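You operate a simulated robot arm through the tools that you are given. There is no shell and no other tool. Be economical: measure what you need, move in short steps, check, and stop when the job is done.

The job below is to be done with a simulated robot arm. You get a single attempt, and the scene is never put back.

JOB
Wipe the small plate with the pink pad, level it by the jack dial and lock it.
Fine: free the lock knob for it; put the pad back. Where these are worked on the way, their far stop is far enough and under half their travel is too little: lock knob. What is to be rubbed or washed off counts as gone when no trace of it is left.

It is judged by the outcome, as a careful person would: the job done as asked, and still so three seconds after it is handed in. It fails if anything else is knocked over, pushed out of place, dropped, spilled or broken.

ROBOT AND FRAMES
A 7-joint arm with a fingered hand, fixed in place. Base frame: the origin is at the foot of the arm, x ahead of it, y to its left, z up; the work surface is at about z = 0.912. Units: m, degrees, N and s.
With the tool pointing down near the work surface it reaches from about 0.36 to 0.72 m from the base axis. Its first joint turns from -69.0 to 172.0 degrees. Payload 3.4 kg.
The tool frame sits at the grasp point between the pads (the TCP): z along the fingers, y along the line on which they close. The tips reach 0.025 m beyond it. Largest opening 0.088 m; the body of the gripper starts 0.029 m behind the TCP. The gripper is a hand of 4 fingers: y runs from the thumb to the fingers, the wrist lies at [-0.013, -0.097, -0.162] in the tool frame, and closing takes about 1.5 s.
Orientation is that of the tool frame in the base frame, as a unit quaternion [x, y, z, w]. With the fingers straight down and the wrist toward the robot, the tool's x, y and z point along [0, 1, 0], [1, 0, 0] and [0, 0, -1] of the base frame.

CONTROLS
- The arm moves only by the tool send_rows. Its argument "targets" is a list of rows, each a list of 6 numbers: the shift along the base's x, y, z in units of 50 mm (1.0 is 50 mm), then the turn, a rotation vector about the base's x, y, z in units of 5 degrees (1.0 is 5 degrees). In form: [[tx, ty, tz, wx, wy, wz], ...]. A call has 1 to 8 rows; each row shifts and turns the commanded pose from where the row before left it. "jaw" is the opening in per cent of the stroke, from 0 (shut) to 100 (fully open), set as the call begins (left out, the last holds). A call with a number of a shift or a turn outside -1 to 1 is refused whole. A row lasts 0.2 s, in which the tool goes at most 0.05 m and 8.6 degrees; a call with a longer step from one row to the next is refused whole, and so is a gripper value outside its range. Where a pose cannot be reached the arm comes as near as it can. A force on the tool above 40 N (or 10 N above the force at the start of the call, whichever is more), or a blocked arm, ends the call early, and 0.2 s more pass. Each finger travels about 0.108 m/s and halts on what it meets, pressing with about 28 N; the grip force reading is that of the motor and also rises with nothing between the fingers. The clock runs only during rows and for 0.2 s after the last one: add rows that do not move to give the fingers time. The reply holds the time, the measured pose of the TCP, the force on the tool along the base axes, the opening and the grip force, in the units named above and with some noise, with the torque about the TCP (base axes, N m) and any sound that the robot's microphone picked up.
- Cameras (640 x 400 px; columns grow to the right, rows downward): "scene" is fixed at [0.2214, 0.5009, 1.5754]; the picture's right is [-0.85, -0.52, 0.00], its down [-0.28, 0.46, -0.84] and it looks along [0.44, -0.71, -0.55] (base axes); focal length 349 px, centre (320, 200). "wrist" rides on the gripper at [0.064, -0.083, -0.098] in the tool frame; the picture's right is [-0.62, 0.37, -0.69], its down [-0.71, -0.63, 0.30] and it looks along [-0.32, 0.68, 0.65] (tool axes); focal length 265 px, centre (320, 200). There is no depth. A picture from a camera that has moved, and an enlarged one, comes with that camera's place and axes in the base frame and with its lens.
- get_image(camera): a new picture of that camera. The clock stands still meanwhile.
- raise_lower(by): slides the trunk up (or, below 0, down) by that many m; the arm rides with it, the base frame stays. It gives what a move gives, with no picture.
- finger_targets(index, middle, ring, thumb_bend, thumb_turn): sets how far each is bent, from 0 (flat) to 100 (curled in); at 30 the hand is open as for a grip, at 70 the pads meet at the TCP. One left out holds its place. A second passes; each finger stops where it meets its share of the squeeze, and holds until it gets a number again. A gripper value or a shape takes the hand back. It gives what a move gives, with no picture; readings hold the bend of each and the force on the fingers (four entries, about 0 where the hand has none), thumb and palm. thumb_turn goes from beside the hand (0) to across from the fingers (100), as for a grip.
- preshape(shape): the hand has 4 fingers and takes this shape, open, in about a second: jaw (thumb against the fingers, like two jaws); tri (thumb and two fingers); tip (a fingertip pinch); poke (one finger out to press); point (the index stretched); flat (the hand flat); cup (the hand cupped); fist (a fist). The gripper value then closes the fingers along that shape, each until it touches; the sizes above hold for jaw. It gives what a move gives, with no picture.
- zoom(camera, box): a new picture of the part [left, top, right, bottom] of that camera's present view, enlarged. The clock stands still meanwhile.
- sign_off(): hands the job in; it is judged then, once.

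Go step by step. Nothing tells you positions but the pictures and the camera data: compare them with the known pose of the tool, close in by small moves and look again before you grip or let go. The budget is 120 turns and 76 pictures, counting those below and the enlarged ones. Unless the task says otherwise, let go and move clear before handing in, and close with one line.

The tools are called as a command line: name --pt "numbers of a row" for each row, then --argument value for the rest, lists and objects as JSON in quotes. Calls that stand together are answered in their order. send_rows: Moves the arm, as the interface text tells. Its arguments: {"type":"object","properties":{"targets":{"type":"array","items":{"type":"array","items":{"type":"number"}}},"jaw":{"type":"number"}},"required":["targets"]} The other tools are called the same way: raise_lower (by) slides the trunk up or down; preshape (shape) gives the hand a shape; finger_targets (index, middle, ring, thumb_bend, thumb_turn) moves the fingers one by one; get_image (camera) takes a picture; zoom (camera, box) takes an enlarged picture of a part of a camera's view; sign_off () hands the job in.

At the start:

```text
clock: 0.0
tcp_pos: [0.54, -0.0913, 1.2825]
orientation: [0.707, 0.708, 0.001, 0.0]
force: [1.2, -1.0, -0.3]
moment: [-0.02, 0.02, -0.06]
grip_width: 0.0875
grip_force: 0.1
shape: jaw
bend: [30.0, 30.0, 30.0, 30.0, 98.0]
finger forces: [0.0, 0.0, 0.1, 0.0, 0.0, 0.1]
trunk travel left (down, up): [-0.775, 0.065]
```

scene: 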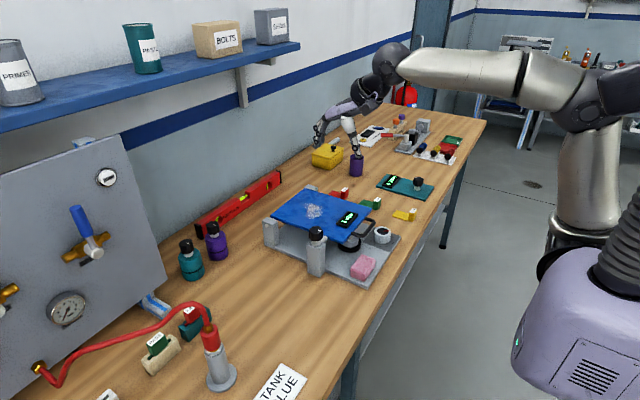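
wrist: 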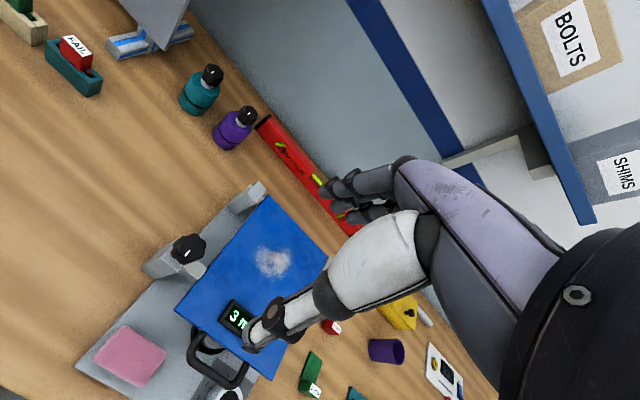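

I see a blue tilting plate with a white smudge and a digital level on it, a black knob on a post, a dial/jack on the right, and a pink pad on the base tray. I'll take close-ups first.

zoom --camera "scene" --box '[250, 170, 410, 290]'

zoom --camera "wrist" --box '[70, 180, 390, 400]'

```text
3.33 times, centred on (330, 230) of scene
camera zoom: at [0.2214, 0.5009, 1.5754], right [-0.85, -0.52, 0.0], down [-0.28, 0.46, -0.84], along [0.44, -0.71, -0.55], focal length 1163 px, centre (287, 100)
```

zoom: 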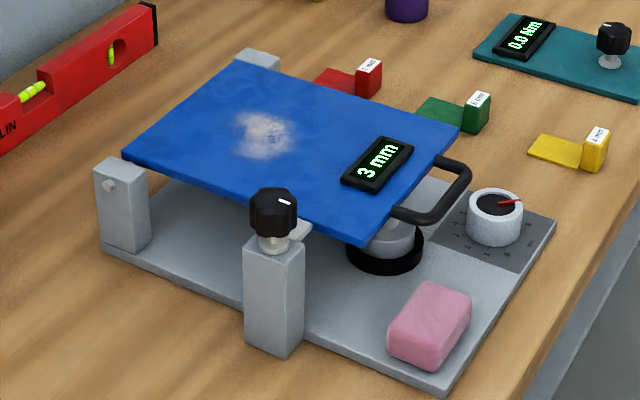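

```text
1.82 times, centred on (230, 290) of wrist
camera zoom: at [0.4578, -0.0269, 1.3801], right [0.37, -0.62, 0.69], down [-0.63, -0.72, -0.3], along [0.68, -0.32, -0.65], focal length 483 px, centre (484, 36)
```

zoom: 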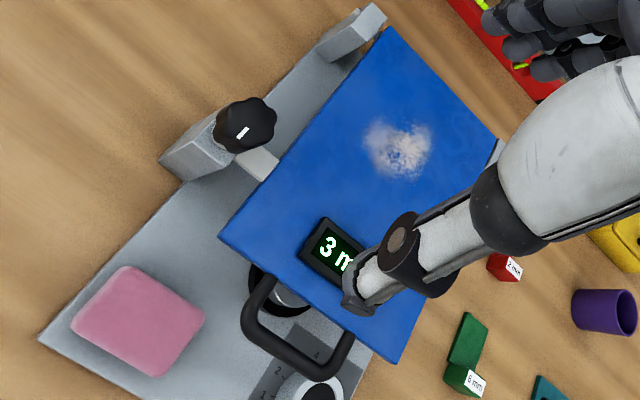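

The tray looks aligned with the base axes, with the pad near (0.47, -0.12), the lock knob near (0.59, -0.08), the dial near (0.48, -0.25) and the smudge near (0.68, -0.20). I'll move above the pad and check again.

send_rows --pt "-0.4 -0.1 -0.7 0 0 0" --pt "-0.4 -0.1 -0.7 0 0 0" --pt "-0.4 -0.1 -0.7 0 0 0" --pt "-0.16 -0.1 -0.7 0 0 0" --pt "0 -0.1 -0.7 0 0 0" --pt "0 0 -0.5 0 0 0" --jaw 72

get_image --camera "wrist"

zoom --camera "scene" --box '[250, 130, 430, 290]'

```text
clock: 1.4
tcp_pos: [0.4705, -0.1158, 1.0791]
orientation: [0.706, 0.708, -0.001, -0.001]
force: [0.4, 0.5, 0.4]
moment: [0.02, 0.0, 0.0]
grip_width: 0.0637
grip_force: 0.0
shape: jaw
bend: [27.0, 36.0, 33.0, 56.0, 99.0]
finger forces: [0.0, 0.0, 0.0, 0.0, 0.0, 0.0]
trunk travel left (down, up): [-0.775, 0.065]
```

```text
71 pictures are left
camera wrist: at [0.3887, -0.0517, 1.1779], right [0.37, -0.62, 0.69], down [-0.63, -0.72, -0.3], along [0.68, -0.32, -0.65], focal length 265 px, centre (320, 200)
```

wrist: 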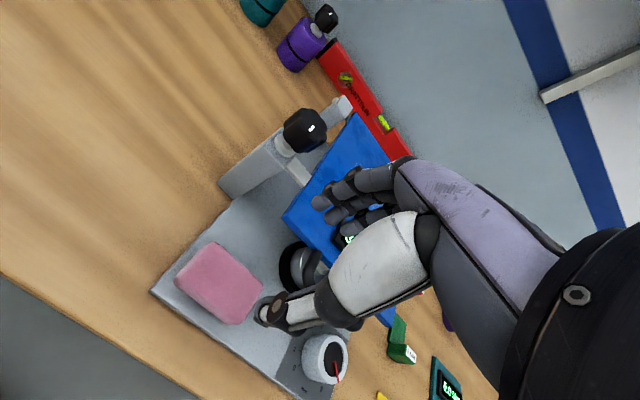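

```text
2.50 times, centred on (340, 210) of scene
camera zoom: at [0.2214, 0.5009, 1.5754], right [-0.85, -0.52, 0.0], down [-0.28, 0.46, -0.84], along [0.44, -0.71, -0.55], focal length 872 px, centre (270, 175)
```

zoom: 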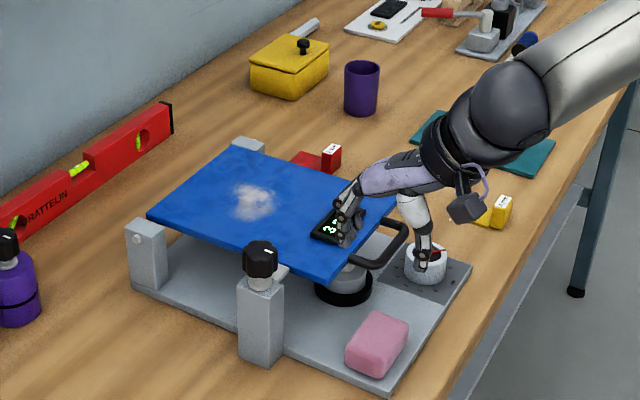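

The pad measures about x 0.45–0.49 and y −0.095…−0.16, and the plate handle starts near y = −0.155. I'll lower partway at y ≈ −0.113, where the fingers clear the handle.

send_rows --pt "0 0.06 -0.8 0 0 0" --pt "0 0 -0.8 0 0 0"

zoom --camera "scene" --box '[290, 180, 430, 290]'

get_image --camera "wrist"

```text
clock: 2.0
tcp_pos: [0.4707, -0.1169, 1.0005]
orientation: [0.706, 0.708, -0.001, 0.0]
force: [0.6, 0.4, -0.1]
moment: [-0.05, -0.01, -0.01]
grip_width: 0.0636
grip_force: 0.1
shape: jaw
bend: [27.0, 36.0, 33.0, 56.0, 99.0]
finger forces: [0.0, 0.1, 0.0, 0.0, 0.1, 0.1]
trunk travel left (down, up): [-0.775, 0.065]
```

```text
3.64 times, centred on (360, 235) of scene
camera zoom: at [0.2214, 0.5009, 1.5754], right [-0.85, -0.52, 0.0], down [-0.28, 0.46, -0.84], along [0.44, -0.71, -0.55], focal length 1269 px, centre (174, 73)
```

zoom: 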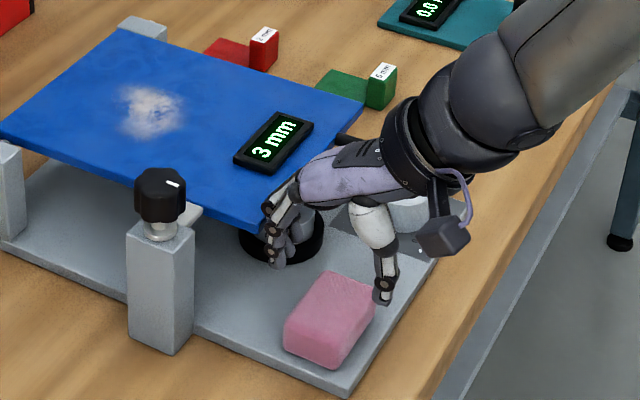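

```text
68 pictures are left
camera wrist: at [0.389, -0.0519, 1.0983], right [0.37, -0.62, 0.69], down [-0.63, -0.71, -0.3], along [0.68, -0.32, -0.65], focal length 265 px, centre (320, 200)
```

wrist: 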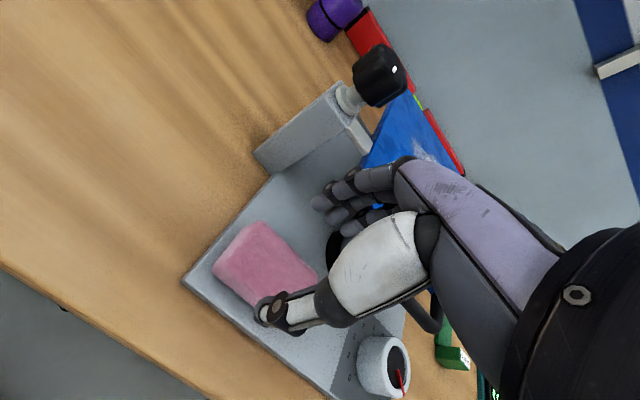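

The knuckles reach about x ≈ 0.525 and the plate edge is near 0.531. I'll narrow the hand, shift back slightly, and lower to pad height.

send_rows --pt "-0.08 0 0 0 0 0" --pt "0 0 0 0 0 0" --pt "0 0 -0.25 0 0 0" --pt "0 0 -0.25 0 0 0" --jaw 62

zoom --camera "scene" --box '[290, 180, 430, 290]'

zoom --camera "wrist" --box '[180, 100, 480, 400]'

```text
clock: 3.0
tcp_pos: [0.4687, -0.1143, 0.9768]
orientation: [0.706, 0.708, 0.0, 0.0]
force: [0.0, -1.3, -0.1]
moment: [-0.01, -0.03, -0.01]
grip_width: 0.0551
grip_force: 0.0
shape: jaw
bend: [28.0, 40.0, 36.0, 63.0, 100.0]
finger forces: [0.1, 0.0, 0.1, 0.1, 0.0, 0.0]
trunk travel left (down, up): [-0.775, 0.065]
```

```text
3.64 times, centred on (360, 235) of scene
camera zoom: at [0.2214, 0.5009, 1.5754], right [-0.85, -0.52, 0.0], down [-0.28, 0.46, -0.84], along [0.44, -0.71, -0.55], focal length 1269 px, centre (174, 73)
```

zoom: 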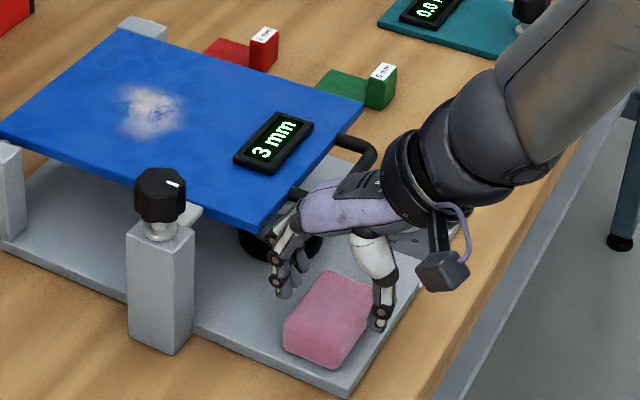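

```text
1.33 times, centred on (330, 250) of wrist
camera zoom: at [0.3858, -0.0501, 1.075], right [0.37, -0.62, 0.69], down [-0.63, -0.72, -0.3], along [0.68, -0.32, -0.65], focal length 354 px, centre (307, 133)
```

zoom: 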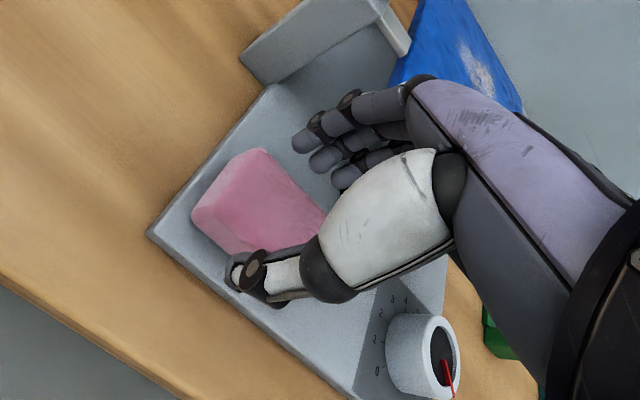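

The thumb and fingers straddle the pad. I'll lower another 12 mm and close.

send_rows --pt "0 0 -0.25 0 0 0" --pt "0 0 0 0 0 0"

send_rows --pt "0 0 0 0 0 0" --pt "0 0 0 0 0 0" --pt "0 0 0 0 0 0" --pt "0 0 0 0 0 0" --pt "0 0 0 0 0 0" --pt "0 0 0 0 0 0" --jaw 20

zoom --camera "scene" --box '[290, 180, 430, 290]'

zoom --camera "wrist" --box '[180, 100, 480, 400]'

```text
clock: 3.6
tcp_pos: [0.4683, -0.1144, 0.9644]
orientation: [0.707, 0.707, 0.0, 0.0]
force: [0.2, -1.1, 0.6]
moment: [0.03, -0.01, -0.01]
grip_width: 0.0548
grip_force: 0.0
shape: jaw
bend: [28.0, 40.0, 36.0, 63.0, 100.0]
finger forces: [0.1, 0.2, 0.0, 0.0, 0.1, 0.0]
trunk travel left (down, up): [-0.775, 0.065]
```

```text
clock: 5.0
tcp_pos: [0.4675, -0.1142, 0.9657]
orientation: [0.706, 0.708, 0.002, 0.001]
force: [2.9, -1.6, 15.8]
moment: [-0.06, -0.53, 0.01]
grip_width: 0.0308
grip_force: 28.7
shape: jaw
bend: [74.0, 49.0, 58.0, 74.0, 100.0]
finger forces: [21.2, 14.8, 0.1, 0.1, 27.0, 0.1]
trunk travel left (down, up): [-0.775, 0.065]
```

```text
3.64 times, centred on (360, 235) of scene
camera zoom: at [0.2214, 0.5009, 1.5754], right [-0.85, -0.52, 0.0], down [-0.28, 0.46, -0.84], along [0.44, -0.71, -0.55], focal length 1269 px, centre (174, 73)
```

zoom: 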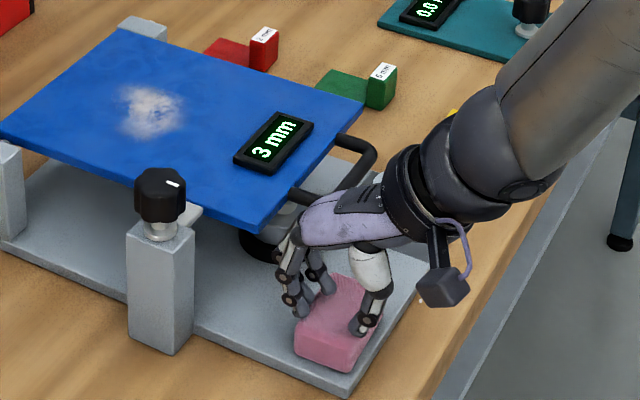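

```text
1.33 times, centred on (330, 250) of wrist
camera zoom: at [0.3842, -0.0501, 1.0636], right [0.37, -0.62, 0.69], down [-0.63, -0.72, -0.31], along [0.69, -0.32, -0.65], focal length 354 px, centre (307, 133)
```

zoom: 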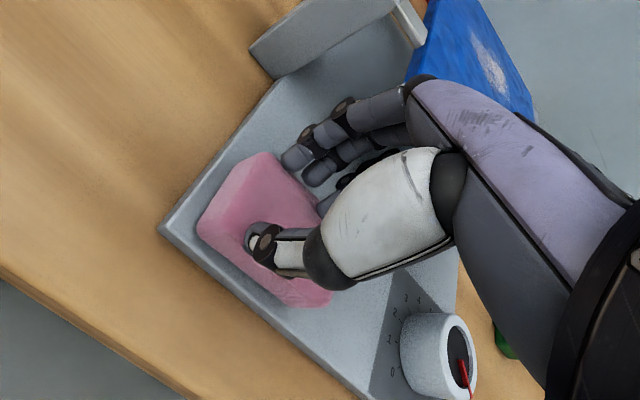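

The thumb slid onto the pad's top, so the grip is too high. I'll open, lower about 12 mm and look before closing.

send_rows --pt "0 0 0 0 0 0" --pt "0 0 0 0 0 0" --pt "0 0 0 0 0 0" --pt "0 0 0 0 0 0" --pt "-0.04 0 0 0 0 0" --pt "0 0 -0.12 0 0 0" --pt "0 0 -0.12 0 0 0" --jaw 70

zoom --camera "scene" --box '[310, 210, 410, 290]'

zoom --camera "wrist" --box '[180, 100, 480, 400]'

```text
clock: 6.6
tcp_pos: [0.4664, -0.1149, 0.9525]
orientation: [0.706, 0.708, 0.0, -0.001]
force: [0.0, -0.6, 0.0]
moment: [0.05, 0.01, -0.02]
grip_width: 0.0619
grip_force: 0.0
shape: jaw
bend: [27.0, 37.0, 34.0, 58.0, 99.0]
finger forces: [0.0, 0.1, 0.0, 0.1, 0.0, 0.1]
trunk travel left (down, up): [-0.775, 0.065]
```

```text
5.00 times, centred on (360, 250) of scene
camera zoom: at [0.2214, 0.5009, 1.5754], right [-0.85, -0.52, 0.0], down [-0.28, 0.46, -0.84], along [0.44, -0.71, -0.55], focal length 1744 px, centre (120, -50)
```

zoom: 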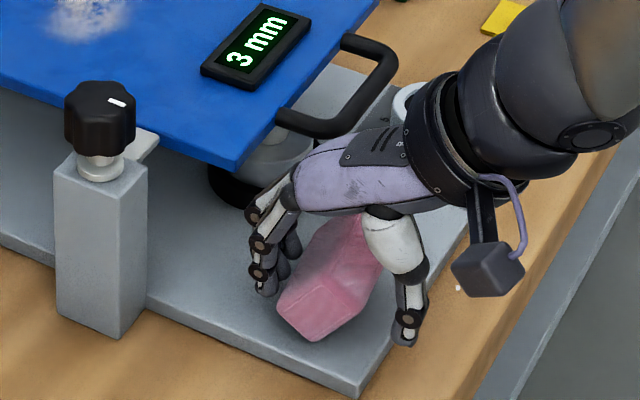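

```text
1.33 times, centred on (330, 250) of wrist
camera zoom: at [0.3829, -0.0498, 1.0506], right [0.37, -0.62, 0.69], down [-0.63, -0.72, -0.3], along [0.68, -0.32, -0.65], focal length 354 px, centre (307, 133)
```

zoom: 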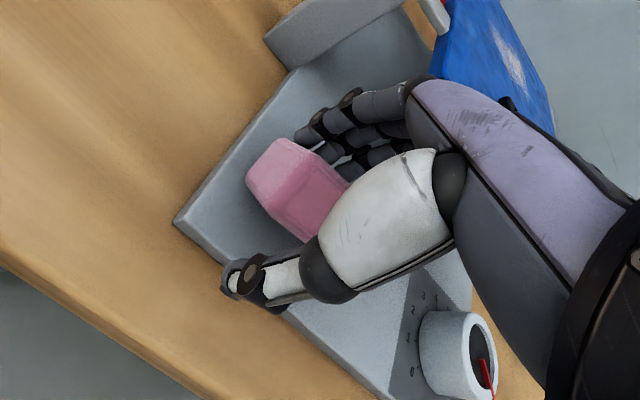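

The pad appears to have rolled onto its long edge. I'll lift clear to see its true state.

send_rows --pt "0 0 0.3 0 0 0" --pt "0 0 0.6 0 0 0" --pt "-0.3 0 0.8 0 0 0" --pt "-0.7 0.3 0.5 0 0 0" --pt "-0.5 0.6 0.5 0 0 0"

zoom --camera "scene" --box '[310, 210, 410, 290]'

get_image --camera "wrist"

```text
clock: 7.8
tcp_pos: [0.4507, -0.1136, 1.0399]
orientation: [0.707, 0.708, 0.0, 0.0]
force: [0.2, -0.4, -0.6]
moment: [0.02, 0.0, 0.01]
grip_width: 0.0616
grip_force: 0.2
shape: jaw
bend: [27.0, 37.0, 34.0, 58.0, 99.0]
finger forces: [0.1, 0.0, 0.0, 0.1, 0.0, 0.1]
out of reach, approached as far as the arm can: row 4, 5
trunk travel left (down, up): [-0.775, 0.065]
```

```text
5.00 times, centred on (360, 250) of scene
camera zoom: at [0.2214, 0.5009, 1.5754], right [-0.85, -0.52, 0.0], down [-0.28, 0.46, -0.84], along [0.44, -0.71, -0.55], focal length 1744 px, centre (120, -50)
```

zoom: 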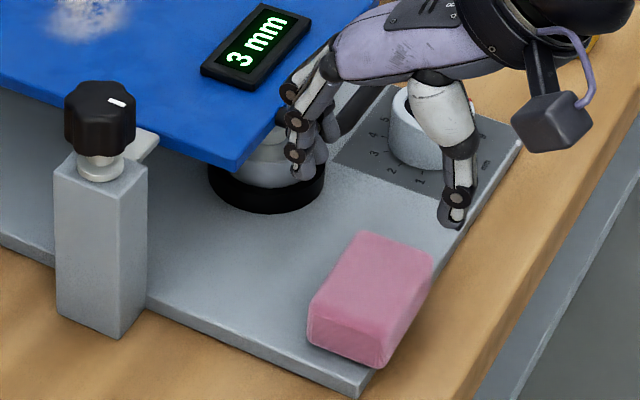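

```text
60 pictures are left
camera wrist: at [0.3669, -0.0491, 1.1373], right [0.37, -0.62, 0.69], down [-0.63, -0.72, -0.3], along [0.68, -0.32, -0.65], focal length 265 px, centre (320, 200)
```

wrist: 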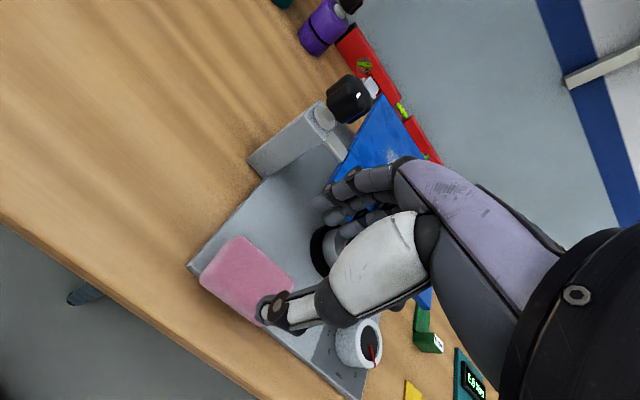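

The pad is flat again but has shifted about 20 mm toward me, to around (0.449, −0.12). I'll see where the commanded pose now stands and recentre over it.

send_rows --pt "0 0 -0.1 0 0 0" --pt "0 0 0 0 0 0"

```text
clock: 8.4
tcp_pos: [0.4506, -0.1145, 1.0333]
orientation: [0.707, 0.708, 0.0, -0.001]
force: [0.7, 1.0, 0.3]
moment: [0.0, 0.0, 0.01]
grip_width: 0.0616
grip_force: 0.0
shape: jaw
bend: [27.0, 37.0, 34.0, 58.0, 99.0]
finger forces: [0.0, 0.0, 0.0, 0.1, 0.0, 0.1]
trunk travel left (down, up): [-0.775, 0.065]
```

The commanded pose now matches the measured one. I'll lower around the pad and close gently.

send_rows --pt "-0.02 -0.08 -0.5 0 0 0" --pt "0 0 -0.5 0 0 0" --pt "0 0 -0.4 0 0 0" --pt "0 0 -0.16 0 0 0" --pt "0 0 0 0 0 0"

zoom --camera "scene" --box '[310, 210, 410, 290]'

zoom --camera "wrist" --box '[180, 150, 430, 400]'

```text
clock: 9.6
tcp_pos: [0.4494, -0.1174, 0.9544]
orientation: [0.707, 0.707, -0.001, -0.001]
force: [0.0, 0.1, -0.5]
moment: [0.0, -0.01, 0.04]
grip_width: 0.0615
grip_force: 0.0
shape: jaw
bend: [27.0, 37.0, 34.0, 58.0, 99.0]
finger forces: [0.1, 0.0, 0.1, 0.0, 0.1, 0.0]
trunk travel left (down, up): [-0.775, 0.065]
```

```text
5.00 times, centred on (360, 250) of scene
camera zoom: at [0.2214, 0.5009, 1.5754], right [-0.85, -0.52, 0.0], down [-0.28, 0.46, -0.84], along [0.44, -0.71, -0.55], focal length 1744 px, centre (120, -50)
```

zoom: 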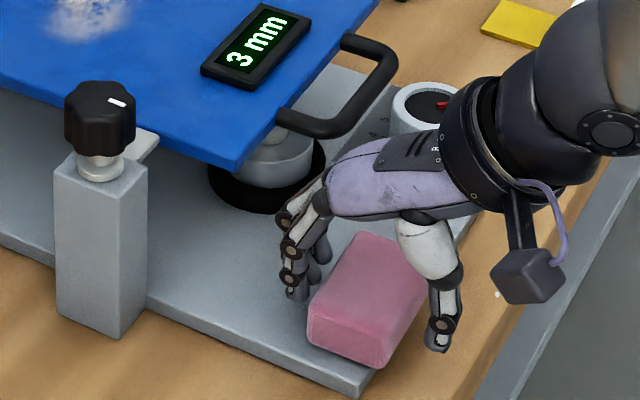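

```text
1.60 times, centred on (305, 275) of wrist
camera zoom: at [0.3668, -0.0533, 1.052], right [0.37, -0.62, 0.69], down [-0.63, -0.72, -0.3], along [0.68, -0.32, -0.65], focal length 425 px, centre (344, 80)
```

zoom: 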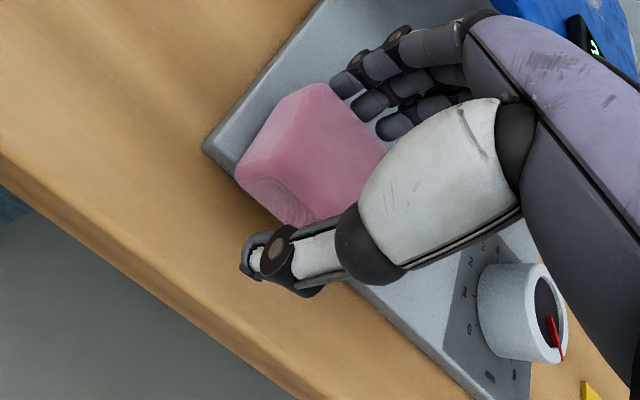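

The hand now straddles the pad at the right depth, so I'll close in stages.

send_rows --pt "0 0 0 0 0 0" --pt "0 0 0 0 0 0" --pt "0 0 0 0 0 0" --pt "0 0 0 0 0 0" --pt "0 0 0 0 0 0" --jaw 42

zoom --camera "scene" --box '[310, 210, 410, 290]'

```text
clock: 10.8
tcp_pos: [0.4503, -0.1171, 0.9543]
orientation: [0.707, 0.707, 0.0, 0.0]
force: [0.5, -0.3, -0.1]
moment: [0.01, 0.0, 0.0]
grip_width: 0.0389
grip_force: 27.7
shape: jaw
bend: [74.0, 50.0, 48.0, 69.0, 99.0]
finger forces: [14.7, 7.4, 3.6, 0.1, 25.5, 0.0]
trunk travel left (down, up): [-0.775, 0.065]
```

```text
5.00 times, centred on (360, 250) of scene
camera zoom: at [0.2214, 0.5009, 1.5754], right [-0.85, -0.52, 0.0], down [-0.28, 0.46, -0.84], along [0.44, -0.71, -0.55], focal length 1744 px, centre (120, -50)
```

zoom: 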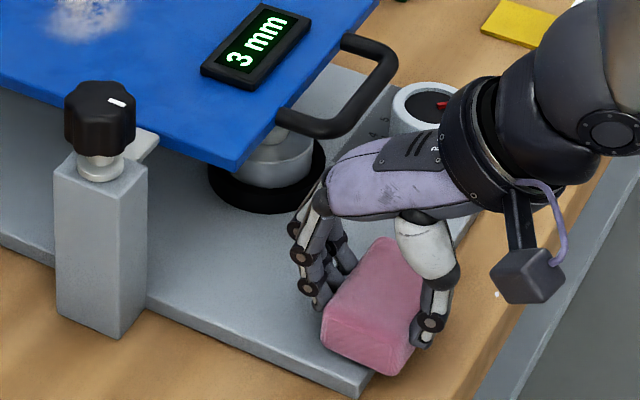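

The grip is firm (about 25 N). I'll lift it and check how the pad hangs.

send_rows --pt "0 0 0 0 0 0" --pt "0 0 0.2 0 0 0" --pt "0 0 0.4 0 0 0" --pt "0 0 0.6 0 0 0" --pt "0 0 0.6 0 0 0" --pt "0 0 0 0 0 0" --jaw 25

zoom --camera "scene" --box '[310, 170, 410, 270]'

zoom --camera "wrist" --box '[180, 150, 430, 400]'

```text
clock: 12.2
tcp_pos: [0.4518, -0.1182, 1.0435]
orientation: [0.707, 0.707, 0.0, -0.001]
force: [-0.2, 0.0, -0.6]
moment: [-0.02, 0.0, 0.02]
grip_width: 0.039
grip_force: 28.3
shape: jaw
bend: [74.0, 50.0, 48.0, 69.0, 99.0]
finger forces: [14.8, 7.4, 3.5, 0.0, 25.6, 0.1]
trunk travel left (down, up): [-0.775, 0.065]
```

```text
4.00 times, centred on (360, 220) of scene
camera zoom: at [0.2214, 0.5009, 1.5754], right [-0.85, -0.52, 0.0], down [-0.28, 0.46, -0.84], along [0.44, -0.71, -0.55], focal length 1396 px, centre (160, 120)
```

zoom: 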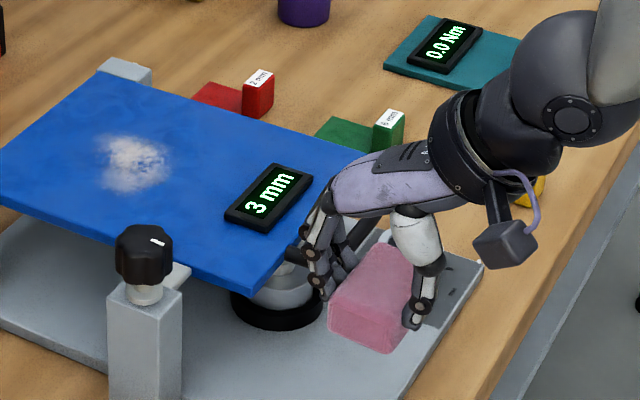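

```text
1.60 times, centred on (305, 275) of wrist
camera zoom: at [0.3689, -0.0533, 1.1416], right [0.37, -0.62, 0.69], down [-0.63, -0.72, -0.3], along [0.68, -0.32, -0.65], focal length 425 px, centre (344, 80)
```

zoom: 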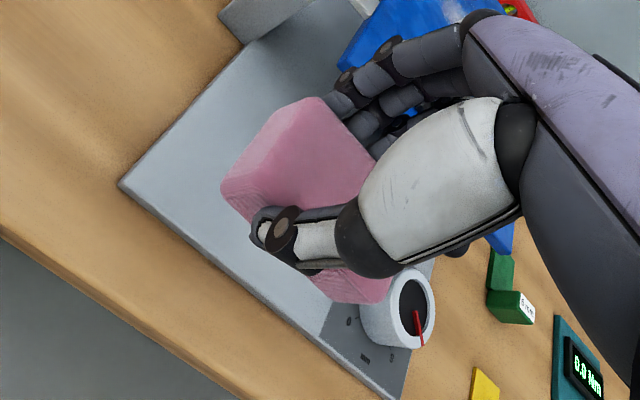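

The pad is held well. I'll raise it and move over the smudge at about (0.675, −0.20).

send_rows --pt "0 0 0.7 0 0 0" --pt "0.6 -0.2 0.3 0 0 0" --pt "0.8 -0.3 0 0 0 0" --pt "0.8 -0.3 0 0 0 0" --pt "0.8 -0.3 0 0 0 0" --pt "0.8 -0.3 0 0 0 0" --pt "0.66 -0.24 0 0 0 0" --pt "0 0 0 0 0 0"

zoom --camera "scene" --box '[240, 130, 400, 250]'

get_image --camera "wrist"

```text
clock: 14.0
tcp_pos: [0.6716, -0.2003, 1.0591]
orientation: [0.706, 0.708, 0.0, -0.001]
force: [-0.1, 0.5, 0.3]
moment: [-0.03, -0.01, 0.03]
grip_width: 0.0388
grip_force: 28.3
shape: jaw
bend: [74.0, 50.0, 48.0, 69.0, 99.0]
finger forces: [14.9, 7.3, 3.6, 0.1, 25.5, 0.1]
out of reach, approached as far as the arm can: row 1
trunk travel left (down, up): [-0.775, 0.065]
```

```text
3.33 times, centred on (320, 190) of scene
camera zoom: at [0.2214, 0.5009, 1.5754], right [-0.85, -0.52, 0.0], down [-0.28, 0.46, -0.84], along [0.44, -0.71, -0.55], focal length 1163 px, centre (320, 233)
```

zoom: 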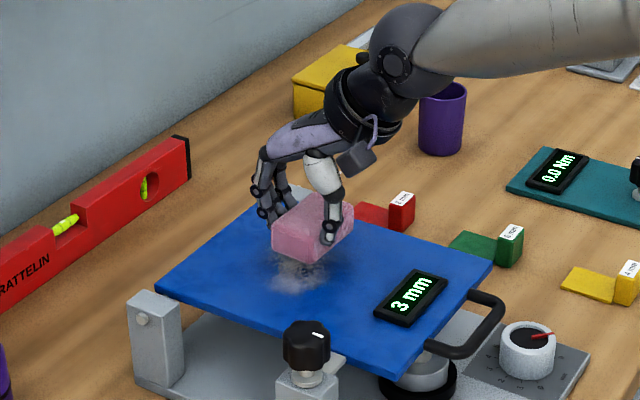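

```text
53 pictures are left
camera wrist: at [0.5881, -0.1369, 1.1568], right [0.37, -0.62, 0.69], down [-0.63, -0.72, -0.3], along [0.68, -0.32, -0.65], focal length 265 px, centre (320, 200)
```

wrist: 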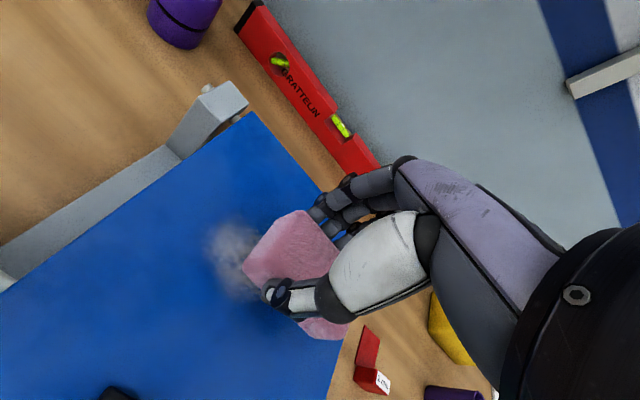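

The pad is over the smudge, which spans roughly x 0.645–0.71 and y −0.165…−0.235. I'll lower in small steps until it touches.

send_rows --pt "0 0 -0.2 0 0 0" --pt "0 0 -0.1 0 0 0" --pt "0 0 -0.08 0 0 0" --pt "0 0 -0.06 0 0 0" --pt "0 0 0 0 0 0"

```text
clock: 15.2
tcp_pos: [0.671, -0.2012, 1.0376]
orientation: [0.706, 0.708, 0.001, 0.001]
force: [1.7, -1.0, 6.4]
moment: [0.0, 0.05, -0.01]
grip_width: 0.0387
grip_force: 27.6
shape: jaw
bend: [74.0, 50.0, 48.0, 69.0, 99.0]
finger forces: [15.9, 8.2, 4.3, 0.0, 26.0, 0.0]
trunk travel left (down, up): [-0.775, 0.065]
```

Contact is at about 6 N. I'll start wiping strokes.

send_rows --pt "-0.4 0 0 0 0 0" --pt "0 0.4 0 0 0 0" --pt "0.4 0 0 0 0 0" --pt "0.4 0 0 0 0 0" --pt "0.2 0 0 0 0 0" --pt "0 -0.4 0 0 0 0" --pt "-0.4 0 0 0 0 0" --pt "-0.4 0 0 0 0 0"

send_rows --pt "-0.2 0 0 0 0 0" --pt "0 -0.4 0 0 0 0" --pt "0.4 0 0 0 0 0" --pt "0.4 0 0 0 0 0" --pt "0.2 0 0 0 0 0" --pt "-0.3 0.3 0 0 0 0" --pt "-0.3 0.3 0 0 0 0" --pt "0 0 0 0 0 0"

zoom --camera "scene" --box '[240, 130, 400, 250]'

get_image --camera "wrist"

```text
clock: 17.0
tcp_pos: [0.6613, -0.2005, 1.0368]
orientation: [0.707, 0.707, 0.0, 0.0]
force: [2.7, 1.6, 7.6]
moment: [0.02, 0.12, 0.0]
grip_width: 0.0383
grip_force: 28.1
shape: jaw
bend: [74.0, 51.0, 50.0, 71.0, 97.0]
finger forces: [17.4, 7.3, 3.8, 0.0, 26.7, 0.0]
trunk travel left (down, up): [-0.775, 0.065]
```

```text
clock: 18.8
tcp_pos: [0.6706, -0.19, 1.0365]
orientation: [0.706, 0.708, 0.0, 0.0]
force: [1.0, -0.1, 5.1]
moment: [0.02, 0.12, 0.03]
grip_width: 0.0385
grip_force: 28.2
shape: jaw
bend: [74.0, 51.0, 50.0, 71.0, 98.0]
finger forces: [16.9, 7.9, 4.0, 0.0, 28.5, 0.0]
trunk travel left (down, up): [-0.775, 0.065]
```

```text
3.33 times, centred on (320, 190) of scene
camera zoom: at [0.2214, 0.5009, 1.5754], right [-0.85, -0.52, 0.0], down [-0.28, 0.46, -0.84], along [0.44, -0.71, -0.55], focal length 1163 px, centre (320, 233)
```

zoom: 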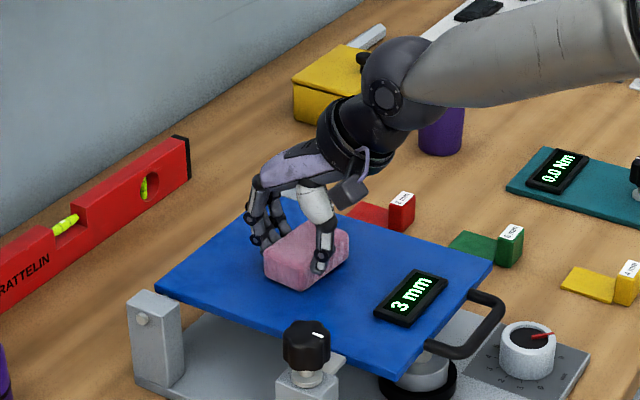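

```text
51 pictures are left
camera wrist: at [0.5881, -0.1259, 1.1349], right [0.37, -0.62, 0.69], down [-0.63, -0.72, -0.3], along [0.68, -0.32, -0.65], focal length 265 px, centre (320, 200)
```

wrist: 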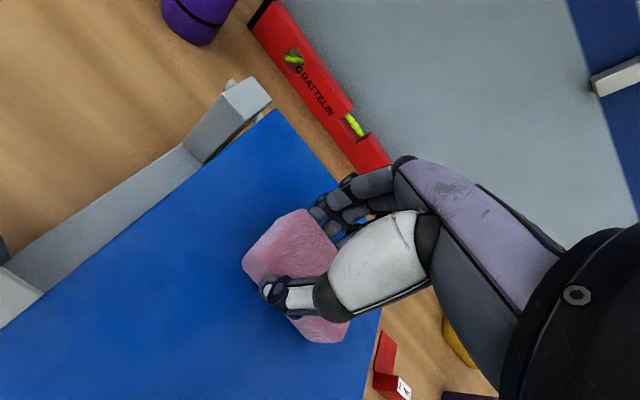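

It looks clean around the pad. I'll do one more pass for certainty, then lift and check.

send_rows --pt "-0.4 0.2 0 0 0 0" --pt "0.4 0 0 0 0 0" --pt "0.4 0 0 0 0 0" --pt "0.2 -0.3 0 0 0 0" --pt "-0.4 0 0 0 0 0" --pt "-0.5 0 0 0 0 0" --pt "0 -0.4 0 0 0 0" --pt "0.5 0 0 0 0 0"

send_rows --pt "0.4 0 0 0 0 0" --pt "0 -0.3 0 0 0 0" --pt "-0.5 0 0 0 0 0" --pt "-0.4 0.2 0 0 0 0" --pt "0 0 0.3 0 0 0" --pt "-0.6 0.4 0.2 0 0 0" --pt "-0.8 0.4 0.1 0 0 0" --pt "-0.8 0.4 0 0 0 0"

zoom --camera "scene" --box '[240, 130, 400, 250]'

```text
clock: 20.6
tcp_pos: [0.6822, -0.2158, 1.0369]
orientation: [0.706, 0.708, -0.001, 0.002]
force: [0.3, -1.2, 3.7]
moment: [-0.02, 0.14, 0.01]
grip_width: 0.0385
grip_force: 27.7
shape: jaw
bend: [74.0, 51.0, 51.0, 71.0, 97.0]
finger forces: [15.8, 7.5, 4.3, 0.0, 28.2, 0.0]
trunk travel left (down, up): [-0.775, 0.065]
```

```text
clock: 22.4
tcp_pos: [0.5454, -0.1607, 1.0677]
orientation: [0.706, 0.708, 0.001, 0.002]
force: [-0.7, 0.0, -0.1]
moment: [-0.01, 0.02, -0.02]
grip_width: 0.0385
grip_force: 28.0
shape: jaw
bend: [74.0, 51.0, 51.0, 71.0, 97.0]
finger forces: [16.0, 7.2, 3.7, 0.0, 26.7, 0.1]
trunk travel left (down, up): [-0.775, 0.065]
```

```text
3.33 times, centred on (320, 190) of scene
camera zoom: at [0.2214, 0.5009, 1.5754], right [-0.85, -0.52, 0.0], down [-0.28, 0.46, -0.84], along [0.44, -0.71, -0.55], focal length 1163 px, centre (320, 233)
```

zoom: 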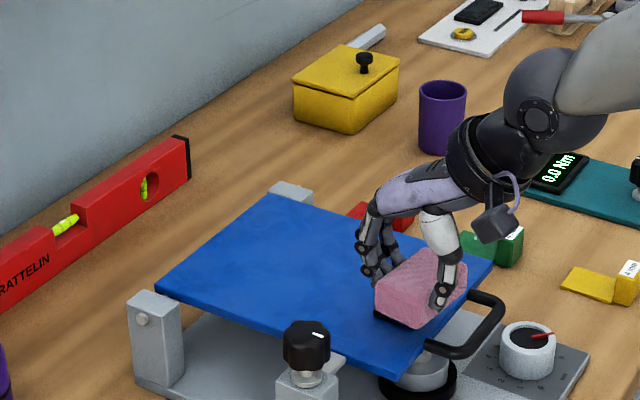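

The plate is clean and the pad is still held level. I'll carry it back to its spot near (0.470, −0.118).

send_rows --pt "-0.7 0.4 0 0 0 0" --pt "-0.7 0.4 0 0 0 0" --pt "-0.1 0.06 0 0 0 0" --pt "0 0 -0.6 0 0 0" --pt "0 0 -0.6 0 0 0" --pt "0 0 -0.5 0 0 0" --pt "0 0 -0.3 0 0 0" --pt "0 0 0 0 0 0"

zoom --camera "scene" --box '[310, 210, 410, 290]'

```text
clock: 24.2
tcp_pos: [0.4722, -0.1179, 0.9667]
orientation: [0.706, 0.708, 0.0, 0.0]
force: [0.0, 0.2, -0.4]
moment: [0.03, 0.01, -0.01]
grip_width: 0.0387
grip_force: 27.6
shape: jaw
bend: [74.0, 51.0, 51.0, 71.0, 97.0]
finger forces: [16.0, 6.9, 3.5, 0.1, 26.4, 0.1]
trunk travel left (down, up): [-0.775, 0.065]
```

```text
5.00 times, centred on (360, 250) of scene
camera zoom: at [0.2214, 0.5009, 1.5754], right [-0.85, -0.52, 0.0], down [-0.28, 0.46, -0.84], along [0.44, -0.71, -0.55], focal length 1744 px, centre (120, -50)
```

zoom: 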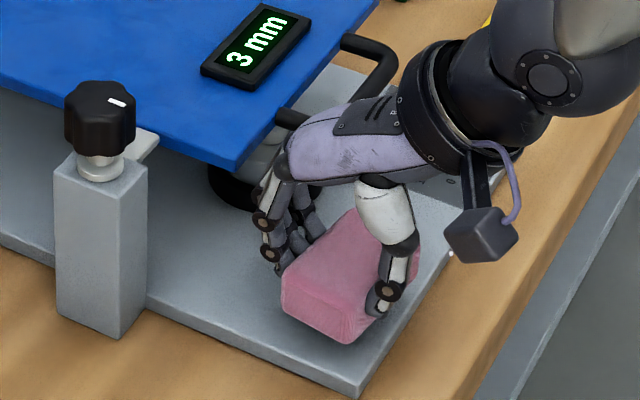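

The pad's position matches its original one in the picture. I'll lower it until it touches.

send_rows --pt "0 0 -0.1 0 0 0" --pt "0 0 -0.08 0 0 0" --pt "0 0 -0.05 0 0 0" --pt "0 0 0 0 0 0"

```text
clock: 25.2
tcp_pos: [0.4719, -0.1191, 0.9545]
orientation: [0.707, 0.707, 0.0, 0.0]
force: [0.6, -0.6, -0.3]
moment: [0.0, -0.03, 0.02]
grip_width: 0.0383
grip_force: 27.9
shape: jaw
bend: [74.0, 51.0, 51.0, 71.0, 97.0]
finger forces: [15.9, 6.9, 3.4, 0.0, 26.3, 0.0]
trunk travel left (down, up): [-0.775, 0.065]
```

send_rows --pt "0 0 -0.05 0 0 0" --pt "0 0 -0.03 0 0 0" --pt "0 0 0 0 0 0"

```text
clock: 26.0
tcp_pos: [0.4718, -0.1179, 0.9527]
orientation: [0.707, 0.708, 0.001, 0.002]
force: [-0.2, -0.3, 5.8]
moment: [0.02, -0.05, 0.03]
grip_width: 0.0384
grip_force: 28.5
shape: jaw
bend: [74.0, 51.0, 51.0, 71.0, 97.0]
finger forces: [16.1, 7.3, 3.8, 0.0, 26.7, 0.0]
trunk travel left (down, up): [-0.775, 0.065]
```

It's in contact with the tray. I'll release and rise straight up.

send_rows --pt "0 0 0.02 0 0 0" --pt "0 0 0 0 0 0" --pt "0 0 0 0 0 0" --pt "0 0 0 0 0 0" --pt "0 0 0 0 0 0" --jaw 68

send_rows --pt "0 0 0.2 0 0 0" --pt "0 0 0.5 0 0 0" --pt "0 0 0.7 0 0 0" --pt "0.4 0 0.7 0 0 0" --pt "0.5 0.2 0.7 0 0 0" --pt "0.5 0 0.7 0 0 0" --pt "0 0 0 0 0 0"

zoom --camera "scene" --box '[250, 170, 410, 290]'

get_image --camera "wrist"

```text
clock: 27.2
tcp_pos: [0.4718, -0.1179, 0.9522]
orientation: [0.707, 0.707, 0.0, 0.0]
force: [0.6, 0.3, -0.4]
moment: [-0.01, 0.0, -0.01]
grip_width: 0.0588
grip_force: 0.1
shape: jaw
bend: [28.0, 38.0, 35.0, 60.0, 100.0]
finger forces: [0.0, 0.0, 0.0, 0.0, 0.1, 0.0]
trunk travel left (down, up): [-0.775, 0.065]
```

```text
clock: 28.8
tcp_pos: [0.5415, -0.1068, 1.1269]
orientation: [0.706, 0.708, 0.0, 0.0]
force: [-0.5, 0.3, 0.3]
moment: [0.01, -0.02, 0.01]
grip_width: 0.0594
grip_force: 0.1
shape: jaw
bend: [28.0, 38.0, 35.0, 60.0, 100.0]
finger forces: [0.0, 0.1, 0.0, 0.0, 0.1, 0.0]
trunk travel left (down, up): [-0.775, 0.065]
```

```text
3.33 times, centred on (330, 230) of scene
camera zoom: at [0.2214, 0.5009, 1.5754], right [-0.85, -0.52, 0.0], down [-0.28, 0.46, -0.84], along [0.44, -0.71, -0.55], focal length 1163 px, centre (287, 100)
```

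zoom: 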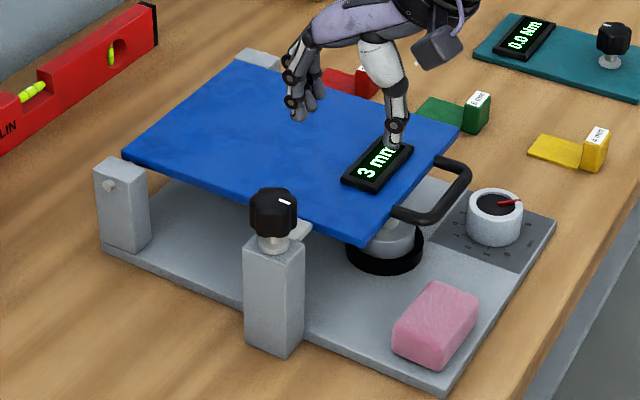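

```text
47 pictures are left
camera wrist: at [0.4595, -0.0431, 1.2252], right [0.37, -0.62, 0.69], down [-0.63, -0.72, -0.3], along [0.68, -0.32, -0.65], focal length 265 px, centre (320, 200)
```

wrist: 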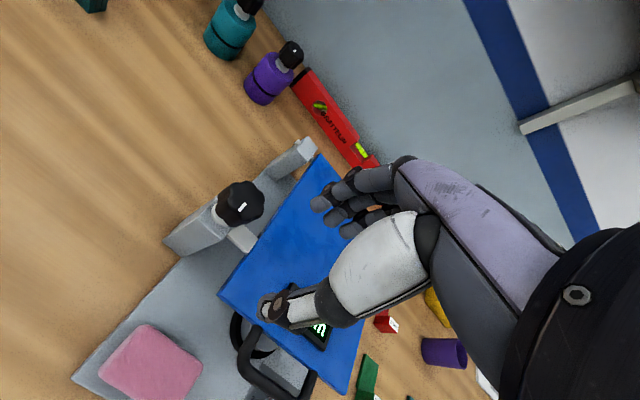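

The pad is back and the plate is clean. Next I'll position above the lock knob at about (0.594, −0.078).

send_rows --pt "0.5 0.28 0 0 0 0" --pt "0.5 0.28 0 0 0 0" --pt "0 0 -0.5 0 0 0" --pt "0 0 -0.5 0 0 0" --pt "0 0 0 0 0 0" --jaw 75

zoom --camera "scene" --box '[260, 170, 380, 260]'

zoom --camera "wrist" --box '[150, 120, 400, 370]'

```text
clock: 30.0
tcp_pos: [0.5927, -0.0794, 1.0763]
orientation: [0.706, 0.708, 0.001, 0.0]
force: [0.2, -0.2, 0.5]
moment: [0.01, 0.03, 0.0]
grip_width: 0.0658
grip_force: 0.1
shape: jaw
bend: [27.0, 36.0, 33.0, 54.0, 99.0]
finger forces: [0.0, 0.0, 0.0, 0.0, 0.1, 0.0]
trunk travel left (down, up): [-0.775, 0.065]
```

```text
4.44 times, centred on (320, 215) of scene
camera zoom: at [0.2214, 0.5009, 1.5754], right [-0.85, -0.52, 0.0], down [-0.28, 0.46, -0.84], along [0.44, -0.71, -0.55], focal length 1551 px, centre (320, 133)
```

zoom: 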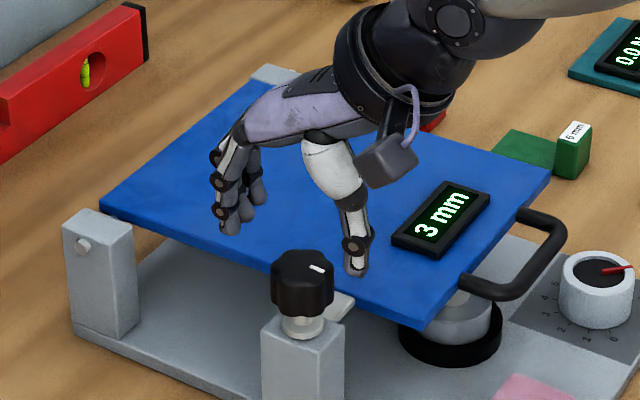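

```text
1.60 times, centred on (275, 245) of wrist
camera zoom: at [0.5087, -0.0144, 1.1737], right [0.37, -0.62, 0.69], down [-0.63, -0.72, -0.3], along [0.68, -0.32, -0.65], focal length 425 px, centre (392, 128)
```

zoom: 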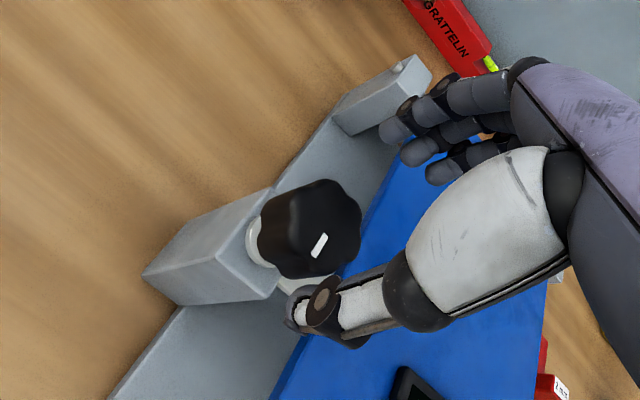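

The knob top is at about (0.5925, −0.081, 1.03). I'll lower around the cap and grip it.

send_rows --pt "0 -0.04 -0.3 0 0 0" --pt "0 0 -0.3 0 0 0" --pt "0 0 -0.26 0 0 0" --pt "0 0 0 0 0 0"

send_rows --pt "0 0 0 0 0 0" --pt "0 0 0 0 0 0" --pt "0 0 0 0 0 0" --pt "0 0 0 0 0 0" --pt "0 0 0 0 0 0" --pt "0 0 0 0 0 0" --jaw 20

zoom --camera "scene" --box '[260, 170, 380, 260]'

zoom --camera "wrist" --box '[150, 120, 400, 370]'

```text
clock: 31.0
tcp_pos: [0.5933, -0.082, 1.0327]
orientation: [0.707, 0.707, 0.0, 0.0]
force: [-0.9, 0.4, 0.0]
moment: [0.03, 0.02, -0.02]
grip_width: 0.0657
grip_force: 0.0
shape: jaw
bend: [27.0, 36.0, 33.0, 54.0, 99.0]
finger forces: [0.1, 0.0, 0.1, 0.0, 0.1, 0.0]
trunk travel left (down, up): [-0.775, 0.065]
```

```text
clock: 32.4
tcp_pos: [0.5903, -0.0824, 1.0318]
orientation: [0.706, 0.708, -0.002, -0.002]
force: [-14.1, -0.6, -19.2]
moment: [0.0, 0.08, 0.07]
grip_width: 0.023
grip_force: 28.1
shape: jaw
bend: [74.0, 71.0, 70.0, 72.0, 100.0]
finger forces: [13.0, 4.8, 0.0, 0.0, 31.8, 0.1]
trunk travel left (down, up): [-0.775, 0.065]
```

```text
4.44 times, centred on (320, 215) of scene
camera zoom: at [0.2214, 0.5009, 1.5754], right [-0.85, -0.52, 0.0], down [-0.28, 0.46, -0.84], along [0.44, -0.71, -0.55], focal length 1551 px, centre (320, 133)
```

zoom: 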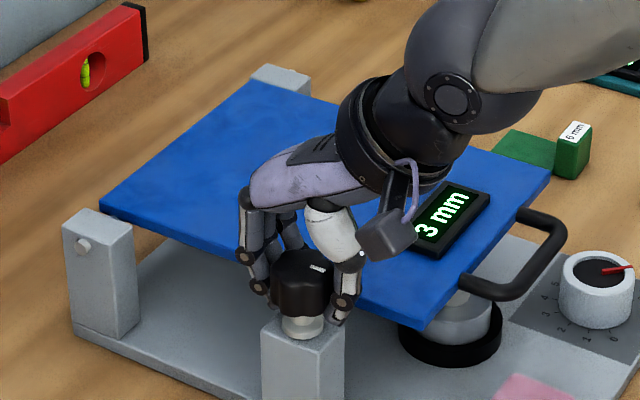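

```text
1.60 times, centred on (275, 245) of wrist
camera zoom: at [0.509, -0.0176, 1.1297], right [0.37, -0.62, 0.69], down [-0.63, -0.72, -0.3], along [0.68, -0.32, -0.66], focal length 425 px, centre (392, 128)
```

zoom: 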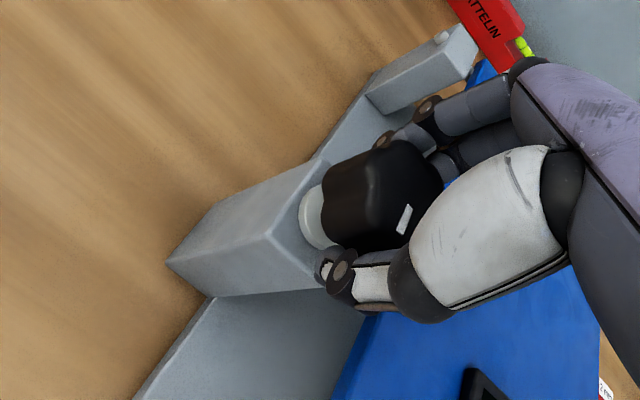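

The fingertips seem to have gone under the cap. I'll open, rise about 8 mm and grip again.

send_rows --pt "0 0 0 0 0 0" --pt "0 0 0 0 0 0" --pt "0 0 0 0 0 0" --pt "0 0 0 0 0 0" --pt "0 0 0.08 0 0 0" --pt "0.02 0.04 0.08 0 0 0" --pt "0 0 0 0 0 0" --jaw 70

send_rows --pt "0 0 0 0 0 0" --pt "0 0 0 0 0 0" --pt "0 0 0 0 0 0" --pt "0 0 0 0 0 0" --pt "0 0 0 0 0 0" --pt "0 0 0 0 0 0" --jaw 28

zoom --camera "scene" --box '[280, 200, 360, 260]'

zoom --camera "wrist" --box '[200, 120, 400, 320]'

```text
clock: 34.0
tcp_pos: [0.5935, -0.079, 1.0415]
orientation: [0.707, 0.707, -0.001, 0.0]
force: [0.1, 0.2, 0.7]
moment: [-0.02, 0.0, -0.02]
grip_width: 0.0617
grip_force: 0.1
shape: jaw
bend: [28.0, 37.0, 34.0, 58.0, 99.0]
finger forces: [0.0, 0.1, 0.0, 0.0, 0.0, 0.0]
trunk travel left (down, up): [-0.775, 0.065]
```

```text
clock: 35.4
tcp_pos: [0.5917, -0.08, 1.0426]
orientation: [0.707, 0.707, 0.002, 0.0]
force: [-7.3, 0.4, -0.9]
moment: [0.01, 0.11, 0.02]
grip_width: 0.0279
grip_force: 0.0
shape: jaw
bend: [74.0, 54.0, 52.0, 68.0, 100.0]
finger forces: [0.0, 0.1, 0.1, 0.1, 6.5, 0.0]
trunk travel left (down, up): [-0.775, 0.065]
```

```text
6.67 times, centred on (320, 230) of scene
camera zoom: at [0.2214, 0.5009, 1.5754], right [-0.85, -0.52, 0.0], down [-0.28, 0.46, -0.84], along [0.44, -0.71, -0.55], focal length 2326 px, centre (320, 0)
```

zoom: 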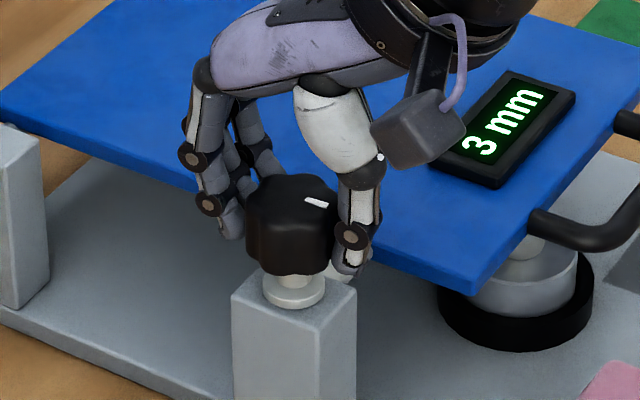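

```text
2.00 times, centred on (300, 220) of wrist
camera zoom: at [0.5088, -0.0155, 1.1402], right [0.37, -0.62, 0.69], down [-0.63, -0.72, -0.3], along [0.69, -0.32, -0.65], focal length 531 px, centre (360, 160)
```

zoom: 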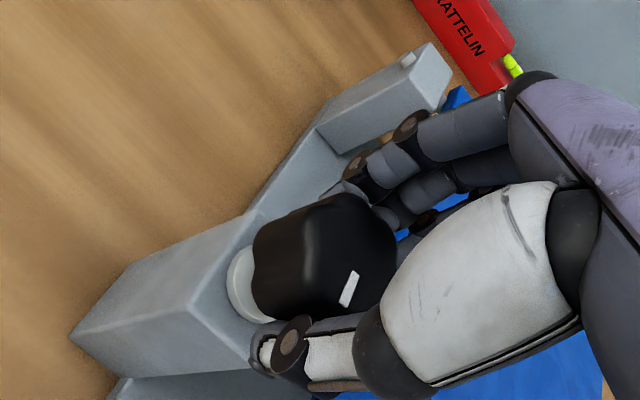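

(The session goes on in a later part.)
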